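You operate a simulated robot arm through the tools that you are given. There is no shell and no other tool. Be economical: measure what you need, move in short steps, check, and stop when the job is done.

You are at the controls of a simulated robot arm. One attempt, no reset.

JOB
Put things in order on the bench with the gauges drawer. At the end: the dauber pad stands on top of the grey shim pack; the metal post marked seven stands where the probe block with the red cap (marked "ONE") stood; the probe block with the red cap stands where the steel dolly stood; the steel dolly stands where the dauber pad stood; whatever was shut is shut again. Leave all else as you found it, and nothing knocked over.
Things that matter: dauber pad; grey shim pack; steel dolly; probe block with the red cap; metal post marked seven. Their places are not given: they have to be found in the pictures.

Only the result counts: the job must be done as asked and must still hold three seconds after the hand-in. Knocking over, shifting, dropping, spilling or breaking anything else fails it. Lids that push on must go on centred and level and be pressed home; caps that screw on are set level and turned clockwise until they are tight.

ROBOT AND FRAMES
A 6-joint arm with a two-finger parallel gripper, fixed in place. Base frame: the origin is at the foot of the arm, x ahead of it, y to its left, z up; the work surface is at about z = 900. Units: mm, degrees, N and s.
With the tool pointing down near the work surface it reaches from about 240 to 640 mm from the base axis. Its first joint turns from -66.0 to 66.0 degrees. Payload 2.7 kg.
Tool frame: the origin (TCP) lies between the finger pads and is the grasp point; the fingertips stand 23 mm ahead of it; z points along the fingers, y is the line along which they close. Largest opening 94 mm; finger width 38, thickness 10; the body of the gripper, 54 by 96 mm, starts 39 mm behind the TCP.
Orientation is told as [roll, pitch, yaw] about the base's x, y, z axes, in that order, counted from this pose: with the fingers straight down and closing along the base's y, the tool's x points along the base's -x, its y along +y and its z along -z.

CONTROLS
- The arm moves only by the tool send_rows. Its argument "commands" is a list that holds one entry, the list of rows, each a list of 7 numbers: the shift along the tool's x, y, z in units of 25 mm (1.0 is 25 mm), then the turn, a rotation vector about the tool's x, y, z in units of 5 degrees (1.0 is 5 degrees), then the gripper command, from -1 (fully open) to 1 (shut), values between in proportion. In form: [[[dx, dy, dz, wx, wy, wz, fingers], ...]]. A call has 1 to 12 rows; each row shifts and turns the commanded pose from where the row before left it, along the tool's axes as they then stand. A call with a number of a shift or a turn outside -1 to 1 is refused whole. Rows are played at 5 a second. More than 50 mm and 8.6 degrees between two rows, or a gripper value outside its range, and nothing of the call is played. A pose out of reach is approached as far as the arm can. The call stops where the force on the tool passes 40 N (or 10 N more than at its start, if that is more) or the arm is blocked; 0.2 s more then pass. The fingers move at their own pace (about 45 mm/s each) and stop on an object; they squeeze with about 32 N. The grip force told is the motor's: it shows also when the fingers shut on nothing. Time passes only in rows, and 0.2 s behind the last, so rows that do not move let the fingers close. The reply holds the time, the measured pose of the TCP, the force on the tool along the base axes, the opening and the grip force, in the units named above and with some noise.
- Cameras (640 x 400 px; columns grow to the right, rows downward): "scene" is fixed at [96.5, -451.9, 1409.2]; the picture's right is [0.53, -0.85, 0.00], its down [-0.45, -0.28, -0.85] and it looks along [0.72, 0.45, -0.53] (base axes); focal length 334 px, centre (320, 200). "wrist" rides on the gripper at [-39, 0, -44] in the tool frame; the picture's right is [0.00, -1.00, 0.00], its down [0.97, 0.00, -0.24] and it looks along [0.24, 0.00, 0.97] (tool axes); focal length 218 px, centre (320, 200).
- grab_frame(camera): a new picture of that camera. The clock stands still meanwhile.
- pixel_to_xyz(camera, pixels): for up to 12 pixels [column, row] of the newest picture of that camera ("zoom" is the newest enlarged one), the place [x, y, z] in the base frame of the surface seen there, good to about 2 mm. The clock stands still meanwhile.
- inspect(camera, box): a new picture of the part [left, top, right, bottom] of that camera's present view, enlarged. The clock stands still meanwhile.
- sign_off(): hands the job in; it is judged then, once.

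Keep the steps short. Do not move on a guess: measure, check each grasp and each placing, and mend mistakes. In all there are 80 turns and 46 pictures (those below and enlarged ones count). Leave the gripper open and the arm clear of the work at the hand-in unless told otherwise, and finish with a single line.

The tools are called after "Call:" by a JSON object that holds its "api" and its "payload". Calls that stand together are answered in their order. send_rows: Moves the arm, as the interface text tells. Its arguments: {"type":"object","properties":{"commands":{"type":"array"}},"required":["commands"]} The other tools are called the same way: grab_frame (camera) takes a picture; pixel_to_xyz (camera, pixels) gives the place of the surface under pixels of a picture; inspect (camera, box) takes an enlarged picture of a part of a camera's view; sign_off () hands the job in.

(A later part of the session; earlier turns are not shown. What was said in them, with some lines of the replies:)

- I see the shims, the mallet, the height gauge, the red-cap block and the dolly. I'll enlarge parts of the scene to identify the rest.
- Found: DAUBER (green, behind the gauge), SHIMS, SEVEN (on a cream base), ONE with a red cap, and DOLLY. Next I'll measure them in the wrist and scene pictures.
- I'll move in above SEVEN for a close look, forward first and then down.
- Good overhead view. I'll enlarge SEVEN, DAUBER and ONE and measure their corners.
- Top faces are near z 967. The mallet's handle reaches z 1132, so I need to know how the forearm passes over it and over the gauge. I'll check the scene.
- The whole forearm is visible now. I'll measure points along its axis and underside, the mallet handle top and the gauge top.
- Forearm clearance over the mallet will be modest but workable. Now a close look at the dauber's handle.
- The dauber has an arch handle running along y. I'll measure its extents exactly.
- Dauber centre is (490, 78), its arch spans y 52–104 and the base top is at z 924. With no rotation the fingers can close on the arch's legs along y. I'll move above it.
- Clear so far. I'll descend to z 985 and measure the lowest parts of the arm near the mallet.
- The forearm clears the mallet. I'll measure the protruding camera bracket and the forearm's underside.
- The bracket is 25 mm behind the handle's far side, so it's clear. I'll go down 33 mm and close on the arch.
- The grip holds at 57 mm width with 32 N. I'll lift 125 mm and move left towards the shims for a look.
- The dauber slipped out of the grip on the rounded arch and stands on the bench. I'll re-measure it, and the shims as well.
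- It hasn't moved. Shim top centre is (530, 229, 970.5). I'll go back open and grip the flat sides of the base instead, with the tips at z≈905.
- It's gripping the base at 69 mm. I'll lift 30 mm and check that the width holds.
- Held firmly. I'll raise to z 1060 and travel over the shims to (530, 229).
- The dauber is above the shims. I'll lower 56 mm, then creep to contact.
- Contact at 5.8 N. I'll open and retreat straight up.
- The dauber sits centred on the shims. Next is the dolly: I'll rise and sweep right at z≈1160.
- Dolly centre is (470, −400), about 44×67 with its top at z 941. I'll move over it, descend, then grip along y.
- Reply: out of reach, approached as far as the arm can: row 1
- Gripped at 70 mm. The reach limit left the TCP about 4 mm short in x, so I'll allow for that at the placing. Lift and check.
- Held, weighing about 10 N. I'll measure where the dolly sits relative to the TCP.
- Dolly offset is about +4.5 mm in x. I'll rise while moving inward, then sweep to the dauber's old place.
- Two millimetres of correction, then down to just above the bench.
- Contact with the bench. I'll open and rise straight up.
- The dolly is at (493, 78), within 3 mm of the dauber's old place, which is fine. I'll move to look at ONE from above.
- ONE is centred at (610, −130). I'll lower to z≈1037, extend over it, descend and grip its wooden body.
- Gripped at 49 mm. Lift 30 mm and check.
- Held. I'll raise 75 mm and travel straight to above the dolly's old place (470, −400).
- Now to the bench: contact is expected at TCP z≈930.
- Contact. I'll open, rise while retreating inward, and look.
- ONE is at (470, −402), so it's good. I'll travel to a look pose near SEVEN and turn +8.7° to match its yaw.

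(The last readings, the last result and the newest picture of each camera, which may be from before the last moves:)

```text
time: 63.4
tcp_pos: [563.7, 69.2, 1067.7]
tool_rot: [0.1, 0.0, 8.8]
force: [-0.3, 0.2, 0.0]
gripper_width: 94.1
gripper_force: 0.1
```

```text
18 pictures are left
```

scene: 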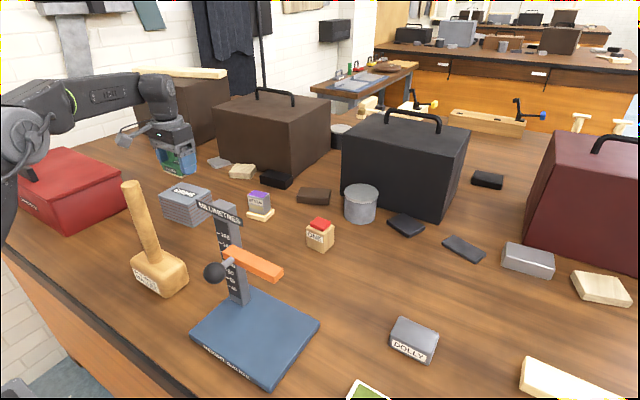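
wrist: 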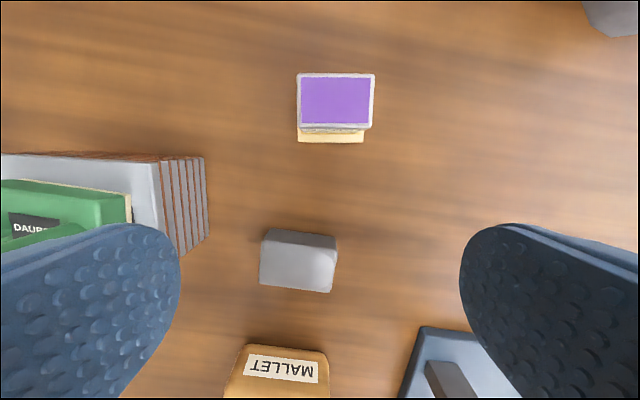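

Yaw matches. Measure SEVEN's top and base corners.

Call:
{"api": "pixel_to_xyz", "payload": {"camera": "wrist", "pixels": [[300, 76], [372, 77], [300, 124], [370, 126], [336, 100], [336, 76], [336, 125], [299, 100], [373, 100], [299, 138], [363, 138], [330, 134]]}}

Call:
{"api": "inspect", "payload": {"camera": "scene", "box": [235, 175, 299, 231]}}

```text
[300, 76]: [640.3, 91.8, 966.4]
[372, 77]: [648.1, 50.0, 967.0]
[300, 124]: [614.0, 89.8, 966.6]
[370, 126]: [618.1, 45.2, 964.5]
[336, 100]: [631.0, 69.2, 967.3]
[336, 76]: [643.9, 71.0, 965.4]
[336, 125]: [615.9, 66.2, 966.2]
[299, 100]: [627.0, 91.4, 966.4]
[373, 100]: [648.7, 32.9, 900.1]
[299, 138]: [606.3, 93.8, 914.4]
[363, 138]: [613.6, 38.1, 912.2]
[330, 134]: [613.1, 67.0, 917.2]
```

```text
7.14 times, centred on (267, 203) of scene
```

zoom: 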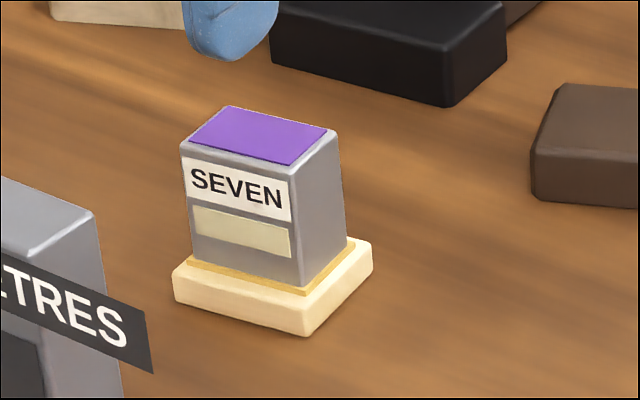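

SEVEN's centre is (630, 69). I'll lower to z 1010, extend over it, then lower to TCP 946 so the tips stay above the cream base (z 915).

Call:
{"api": "send_rows", "payload": {"commands": [[[0, 0, 1, 0, 0, 0, -1], [0, 0, 1, 0, 0, 0, -1], [0, 0, 0.3, 0, 0, 0, -1], [-0.9, -0.14, 0, 0, 0, 0, -1], [-0.9, -0.13, 0, 0, 0, 0, -1], [-0.83, -0.13, 0, 0, 0, 0, -1], [0, 0, 0, 0, 0, 0, -1]]]}}

Call:
{"api": "send_rows", "payload": {"commands": [[[0, 0, 0.9, 0, 0, 0, -1], [0, 0, 0.9, 0, 0, 0, -1], [0, 0, 0.72, 0, 0, 0, -1], [0, 0, 0, 0, 0, 0, -1]]]}}

```text
time: 65.0
tcp_pos: [624.5, 69.4, 1060.6]
tool_rot: [0.2, -4.7, 8.7]
force: [0.2, -0.4, -0.7]
gripper_width: 94.0
gripper_force: 0.0
```

```text
time: 66.0
tcp_pos: [633.7, 69.4, 997.8]
tool_rot: [0.0, -4.8, 8.9]
force: [-0.1, 1.0, 0.0]
gripper_width: 94.1
gripper_force: 0.1
```

The pose reading is odd: tilted −4.8° and about 50 mm higher than commanded. I'll look before moving on.

Call:
{"api": "grab_frame", "payload": {"camera": "scene"}}

Call:
{"api": "grab_frame", "payload": {"camera": "wrist"}}

Call:
{"api": "send_rows", "payload": {"commands": [[[0, 0, 0, 0, 0, 0, -1], [0, 0, 0, 0, 0, 0, -1]]]}}

```text
16 pictures are left
```

scene: 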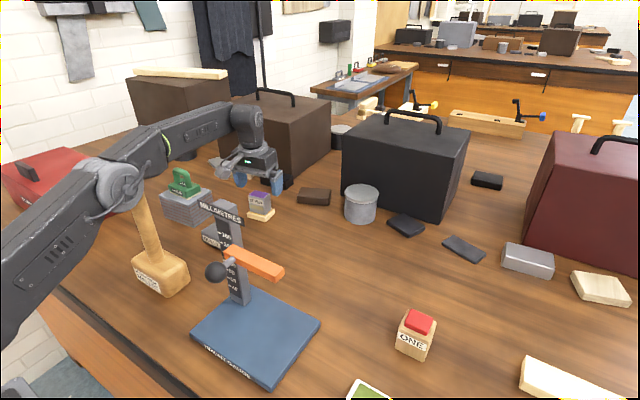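

```text
15 pictures are left
```

wrist: 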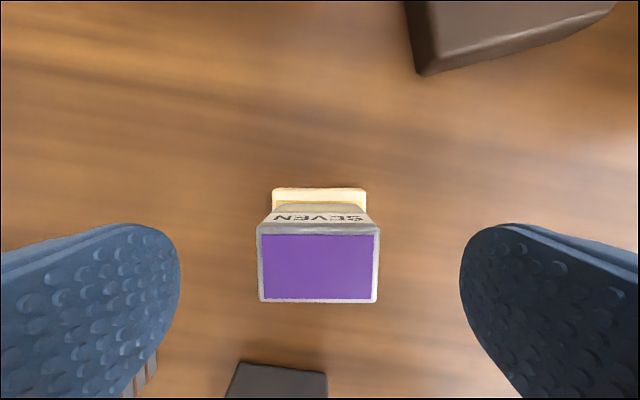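

```text
time: 66.6
tcp_pos: [633.8, 68.7, 997.8]
tool_rot: [0.1, -4.7, 8.8]
force: [-0.1, 0.4, -0.9]
gripper_width: 94.0
gripper_force: 0.0
```

The stretched-out forearm and elbow now run close to the mallet handle. I'll enlarge that part.

Call:
{"api": "inspect", "payload": {"camera": "scene", "box": [60, 120, 220, 300]}}

Call:
{"api": "pixel_to_xyz", "payload": {"camera": "scene", "pixels": [[115, 185], [130, 190], [140, 196], [150, 165], [185, 140], [140, 205], [148, 225], [148, 278], [168, 150], [120, 208], [100, 222], [215, 130]]}}

```text
2.22 times, centred on (140, 210) of scene
```

zoom: 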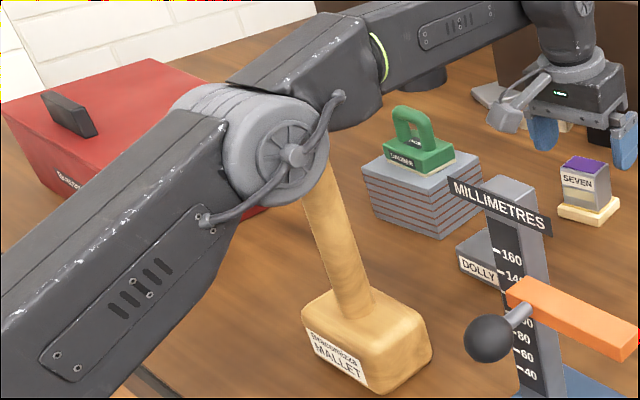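

```text
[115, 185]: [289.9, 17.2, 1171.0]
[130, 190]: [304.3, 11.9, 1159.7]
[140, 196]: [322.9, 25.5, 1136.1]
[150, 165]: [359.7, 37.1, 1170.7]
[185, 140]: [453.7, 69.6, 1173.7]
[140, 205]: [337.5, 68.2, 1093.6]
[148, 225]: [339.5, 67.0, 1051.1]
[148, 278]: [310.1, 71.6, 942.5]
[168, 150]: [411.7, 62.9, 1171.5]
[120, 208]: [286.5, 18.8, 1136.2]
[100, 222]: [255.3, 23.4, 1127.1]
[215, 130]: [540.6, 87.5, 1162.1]
```

The −4.8° tilt and +50 mm rise mean the shoulder is held up: the elbow is resting on the mallet's handle. I'll back off by the reverse path, up and then retracting, before the mallet can be disturbed.

Call:
{"api": "send_rows", "payload": {"commands": [[[0, 0, -0.9, 0, 0, 0, -1], [0.3, 0.05, -0.9, 0, 0, 0, -1], [0.8, 0.12, -0.7, 0, 0, 0, -1], [0.8, 0.12, -0.5, 0, 0, 0, -1], [0.73, 0.11, -0.5, 0, 0, 0, -1], [0, 0, -0.5, 0, 0, 0, -1], [0, 0, 0, 0, 0, 0, -1]]]}}

Call:
{"api": "grab_frame", "payload": {"camera": "scene"}}

```text
time: 68.2
tcp_pos: [562.8, 67.3, 1047.5]
tool_rot: [0.0, 0.0, 8.7]
force: [0.0, -0.2, -0.2]
gripper_width: 94.1
gripper_force: 0.1
```

```text
13 pictures are left
```

scene: 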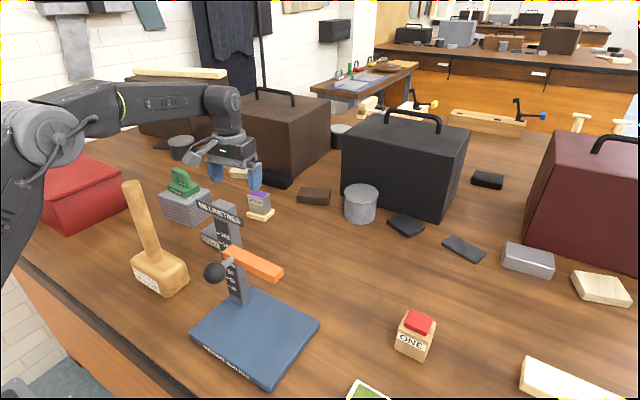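

The arm is free and straight again. I'll check the mallet at the same pixels as at the start: (127,184) gave [337,81,1133] and (146,265) gave [321,82,962].

Call:
{"api": "pixel_to_xyz", "payload": {"camera": "scene", "pixels": [[127, 184], [146, 265], [135, 184], [187, 262], [132, 250], [225, 205], [213, 270]]}}

Call:
{"api": "inspect", "payload": {"camera": "scene", "box": [0, 140, 220, 280]}}

```text
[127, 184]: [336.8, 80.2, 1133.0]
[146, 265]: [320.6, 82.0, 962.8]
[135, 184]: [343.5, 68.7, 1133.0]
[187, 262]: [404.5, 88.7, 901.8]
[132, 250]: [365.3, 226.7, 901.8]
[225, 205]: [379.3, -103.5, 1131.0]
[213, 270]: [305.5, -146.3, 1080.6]
```

```text
2.86 times, centred on (110, 210) of scene
```

zoom: 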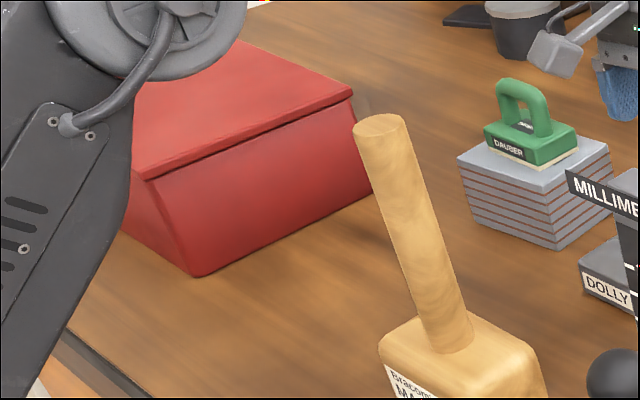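

The mallet is unmoved within a millimetre and the gauge is unmoved. To keep the elbow high I'll tilt the tool 20° with the fingers pointing outward, so the wrist sits nearer the base. Tilt here first.

Call:
{"api": "send_rows", "payload": {"commands": [[[0, 0, 0, 0, -1, 0, -1], [0, 0, 0, 0, -1, 0, -1], [0, 0, 0, 0, -1, 0, -1], [0, 0, 0, 0, -1, 0, -1], [0, 0, 0, 0, 0, 0, -1]]]}}

```text
time: 69.4
tcp_pos: [563.0, 68.3, 1046.7]
tool_rot: [0.0, -20.1, 8.7]
force: [0.1, -0.1, 0.5]
gripper_width: 94.2
gripper_force: 0.1
```

Now a straight move to above SEVEN at z 1012, checking for any blockage.

Call:
{"api": "send_rows", "payload": {"commands": [[[-0.68, -0.123, 0.74, 0, 0, 0, -1], [-0.68, -0.123, 0.74, 0, 0, 0, -1], [-0.68, -0.123, 0.74, 0, 0, 0, -1], [0, 0, 0, 0, 0, 0, -1]]]}}

Call:
{"api": "inspect", "payload": {"camera": "scene", "box": [40, 80, 296, 240]}}

```text
time: 70.4
tcp_pos: [631.1, 69.8, 1012.7]
tool_rot: [0.0, -20.0, 8.8]
force: [1.0, -0.3, 0.0]
gripper_width: 94.1
gripper_force: 0.2
```

```text
2.50 times, centred on (168, 160) of scene
```

zoom: 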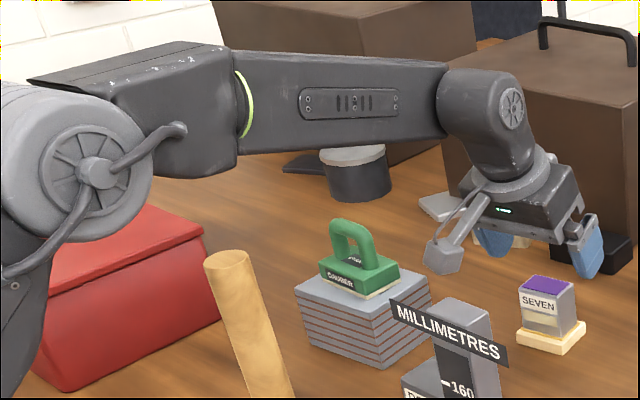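

Call:
{"api": "pixel_to_xyz", "payload": {"camera": "zoom", "pixels": [[95, 170], [110, 235], [170, 175], [220, 172], [300, 148], [440, 265], [228, 258]]}}

```text
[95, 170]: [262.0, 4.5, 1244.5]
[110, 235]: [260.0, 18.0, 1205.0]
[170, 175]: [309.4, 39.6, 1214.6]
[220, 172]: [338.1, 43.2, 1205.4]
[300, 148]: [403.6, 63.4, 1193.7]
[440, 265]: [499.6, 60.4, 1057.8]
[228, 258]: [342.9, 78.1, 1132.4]
```

Clearance over the mallet is about 67 mm and will be about 40 mm at grasp height. I'll go straight down to TCP z 950 and close.

Call:
{"api": "send_rows", "payload": {"commands": [[[0.283, 0, 0.777, 0, 0, 0, -1], [0.283, 0, 0.777, 0, 0, 0, -1], [0.283, 0, 0.777, 0, 0, 0, -1], [0, 0, 0, 0, 0, 0, -1]]]}}

Call:
{"api": "grab_frame", "payload": {"camera": "wrist"}}

```text
time: 71.4
tcp_pos: [630.5, 69.7, 950.0]
tool_rot: [0.0, -20.0, 8.8]
force: [0.6, 0.2, -1.4]
gripper_width: 94.2
gripper_force: 0.1
```

```text
10 pictures are left
```

wrist: 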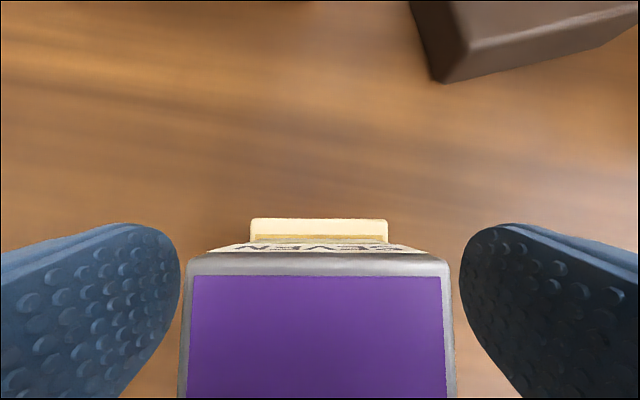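

Well centred. Close, then lift slightly.

Call:
{"api": "send_rows", "payload": {"commands": [[[0, 0, 0, 0, 0, 0, 0.7], [0, 0, 0, 0, 0, 0, 0.7], [0, 0, 0, 0, 0, 0, 0.7], [0, 0, 0, 0, 0, 0, 0.7], [0, 0, 0, 0, 0, 0, 0.7]]]}}

Call:
{"api": "send_rows", "payload": {"commands": [[[-0.1, 0, -0.28, 0, 0, 0, 0.7], [-0.137, 0, -0.376, 0, 0, 0, 0.7], [-0.17, 0, -0.47, 0, 0, 0, 0.7], [0, 0, 0, 0, 0, 0, 0.7]]]}}

Call:
{"api": "inspect", "payload": {"camera": "scene", "box": [200, 150, 328, 230]}}

```text
time: 72.6
tcp_pos: [630.8, 70.6, 950.2]
tool_rot: [-0.1, -20.1, 8.7]
force: [0.3, -0.1, -0.2]
gripper_width: 47.8
gripper_force: 31.8
```

```text
time: 73.6
tcp_pos: [629.4, 70.4, 980.2]
tool_rot: [0.0, -20.0, 8.7]
force: [0.0, -0.2, -3.2]
gripper_width: 47.9
gripper_force: 32.1
```

```text
5.00 times, centred on (264, 190) of scene
```

zoom: 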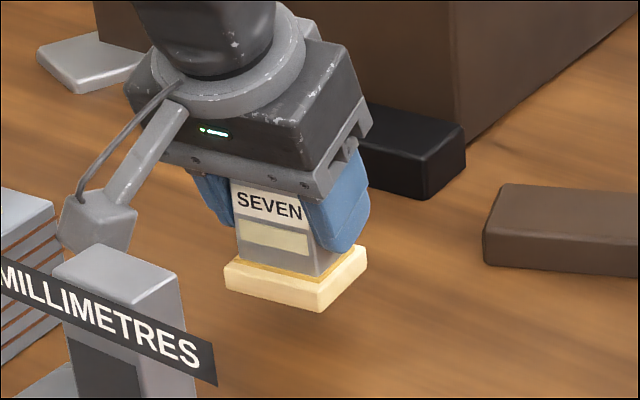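

The cream foot belongs to the post and lifts with it. I'll rise to z 1020 and move to above (610, −130).

Call:
{"api": "send_rows", "payload": {"commands": [[[-0.275, 0, -0.75, 0, 0, 0, 0.7], [-0.275, 0, -0.75, 0, 0, 0, 0.7], [0.235, -0.975, -0.086, 0, 0, 0, 0.7], [0.235, -0.975, -0.086, 0, 0, 0, 0.7], [0.235, -0.975, -0.086, 0, 0, 0, 0.7], [0.235, -0.975, -0.086, 0, 0, 0, 0.7], [0.235, -0.975, -0.086, 0, 0, 0, 0.7], [0.235, -0.975, -0.086, 0, 0, 0, 0.7], [0.235, -0.975, -0.086, 0, 0, 0, 0.7], [0.235, -0.975, -0.086, 0, 0, 0, 0.7], [0, 0, 0, 0, 0, 0, 0.7]]]}}

Call:
{"api": "grab_frame", "payload": {"camera": "scene"}}

```text
time: 76.0
tcp_pos: [608.7, -132.2, 1020.5]
tool_rot: [0.0, -20.0, 8.8]
force: [-0.3, -0.2, -2.8]
gripper_width: 47.9
gripper_force: 32.2
```

```text
8 pictures are left
```

scene: 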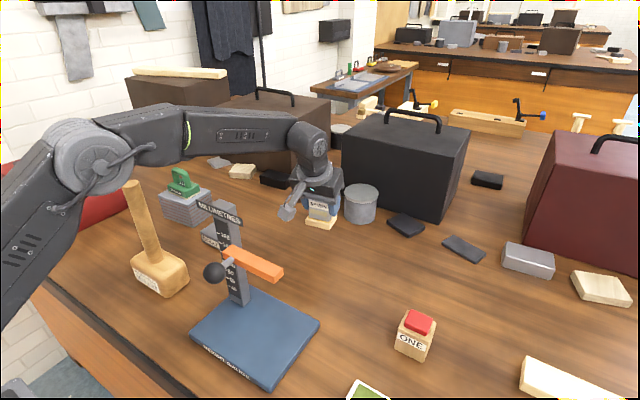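

All clear. Lower 62 mm vertically.

Call:
{"api": "send_rows", "payload": {"commands": [[[0.267, 0.02, 0.783, 0, 0, 0, 0.7], [0.267, 0.02, 0.783, 0, 0, 0, 0.7], [0.267, 0.01, 0.783, 0, 0, 0, 0.7], [0, 0, 0, 0, 0, 0, 0.7]]]}}

Call:
{"api": "send_rows", "payload": {"commands": [[[0.034, 0, 0.094, 0, 0, 0, 0.7], [0.034, 0, 0.094, 0, 0, 0, 0.7], [0.014, 0, 0.038, 0, 0, 0, 0.7], [0, 0, 0, 0, 0, 0, 0.7]]]}}

```text
time: 77.0
tcp_pos: [611.2, -129.2, 958.0]
tool_rot: [0.0, -20.0, 8.6]
force: [-1.3, -0.2, -2.0]
gripper_width: 47.8
gripper_force: 32.1
```

```text
time: 78.0
tcp_pos: [612.1, -130.1, 952.9]
tool_rot: [-0.1, -20.0, 8.7]
force: [0.3, -0.1, -2.2]
gripper_width: 47.6
gripper_force: 32.3
```

Call:
{"api": "send_rows", "payload": {"commands": [[[0.02, 0, 0.056, 0, 0, 0, 0.7], [0.014, 0, 0.038, 0, 0, 0, 0.7], [0, 0, 0, 0, 0, 0, 0.7]]]}}

```text
time: 78.8
tcp_pos: [611.3, -129.7, 950.0]
tool_rot: [-0.1, -20.1, 8.6]
force: [-1.4, 1.0, 1.9]
gripper_width: 47.9
gripper_force: 32.3
```

Contact. Open, then rise vertically.

Call:
{"api": "send_rows", "payload": {"commands": [[[0, 0, 0, 0, 0, 0, 0.2], [0, 0, 0, 0, 0, 0, -0.5], [0, 0, 0, 0, 0, 0, -1], [0, 0, 0, 0, 0, 0, -1], [-0.17, 0, -0.47, 0, 0, 0, -1], [-0.34, 0, -0.94, 0, 0, 0, -1], [-0.34, 0, -0.94, 0, 0, 0, -1], [0, 0, 0, 0, 0, 0, -1]]]}}

Call:
{"api": "send_rows", "payload": {"commands": [[[0.5, 0, -0.94, 0, 0, 0, -1], [1, 0, -0.9, 0, 0, 0, -1], [1, 0, -0.5, 0, 0, 0, -1], [1, 0, 0, 0, 1, 0, -1], [0, 0, 0, 0, 1, 0, -1], [0, 0, 0, 0, 1, 0, -1], [0, 0, 0, 0, 1, 0, -1], [0, 0, -1, 0, 0, 0.87, -1], [0, 0, -1, 0, 0, 0.87, -1], [0, 0, 0, 0, 0, 0, -1]]]}}

Call:
{"api": "grab_frame", "payload": {"camera": "wrist"}}

Call:
{"api": "grab_frame", "payload": {"camera": "scene"}}

```text
time: 80.6
tcp_pos: [611.2, -132.1, 1013.4]
tool_rot: [0.0, -19.9, 8.7]
force: [0.5, 0.0, -0.7]
gripper_width: 93.9
gripper_force: 0.1
```

```text
time: 82.8
tcp_pos: [509.8, -145.3, 1087.6]
tool_rot: [-0.1, 0.1, -0.1]
force: [-0.9, 0.5, -0.8]
gripper_width: 93.9
gripper_force: 0.0
```

```text
7 pictures are left
```

wrist: 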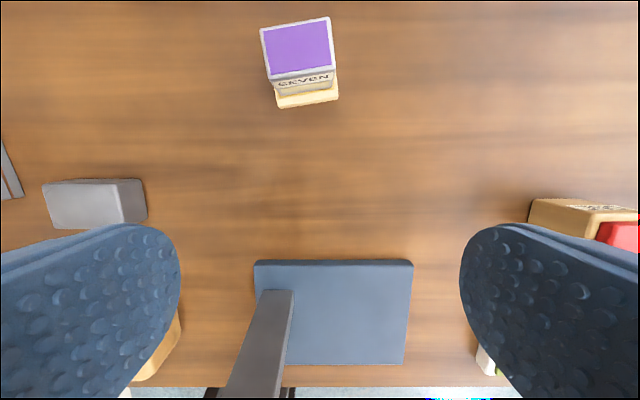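

```text
6 pictures are left
```

scene: 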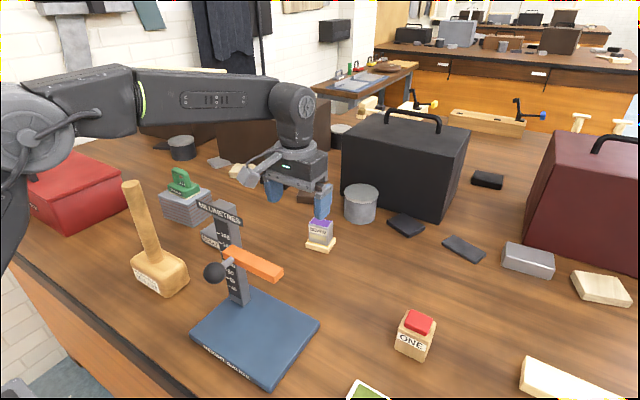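

Check SEVEN's final place, the mallet and the gauge.

Call:
{"api": "pixel_to_xyz", "payload": {"camera": "wrist", "pixels": [[264, 30], [328, 20], [334, 66], [270, 74], [300, 48], [280, 105], [337, 97]]}}

Call:
{"api": "pixel_to_xyz", "payload": {"camera": "scene", "pixels": [[127, 184], [146, 265], [225, 205], [213, 270]]}}

```text
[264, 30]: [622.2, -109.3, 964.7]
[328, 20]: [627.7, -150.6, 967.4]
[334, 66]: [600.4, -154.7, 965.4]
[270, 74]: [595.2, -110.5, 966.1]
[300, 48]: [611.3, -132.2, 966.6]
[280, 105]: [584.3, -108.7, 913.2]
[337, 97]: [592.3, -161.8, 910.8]
```

```text
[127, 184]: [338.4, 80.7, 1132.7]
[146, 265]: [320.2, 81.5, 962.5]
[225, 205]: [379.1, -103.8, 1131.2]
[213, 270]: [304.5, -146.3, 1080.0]
```

SEVEN stands at (611, −131), and the mallet and gauge are as found. I'll raise the arm clear, then take one last look.

Call:
{"api": "send_rows", "payload": {"commands": [[[0, 0, -1, 0, 0, 0, -1], [0.5, 0, -1, 0, 0, 0, -1], [0.5, 0, -1, 0, 0, 0, -1], [0.5, 0, -1, 0, 0, 0, -1], [0, 0, 0, 0, 0, 0, -1]]]}}

Call:
{"api": "grab_frame", "payload": {"camera": "scene"}}

```text
time: 84.0
tcp_pos: [472.9, -144.0, 1187.6]
tool_rot: [0.1, -0.1, -0.1]
force: [0.3, 0.8, -0.3]
gripper_width: 94.1
gripper_force: 0.0
```

```text
5 pictures are left
```

scene: 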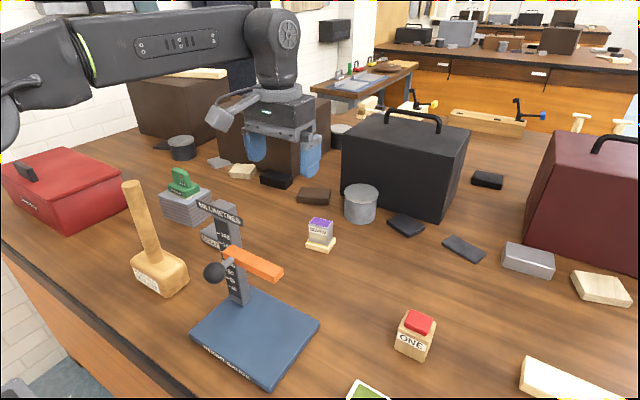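

Everything is in place and standing, the red box is still shut, the gripper is open and the arm is clear. Handing in.

Call:
{"api": "sign_off", "payload": {}}

```text
The job is handed in.
```

The job is handed in: the dauber pad is on the shim pack, and the dolly, ONE and SEVEN stand within about 3 mm of their target places; nothing was opened or knocked over, but the arm's elbow rested briefly on the mallet handle, which measured within about 1 mm of its start.
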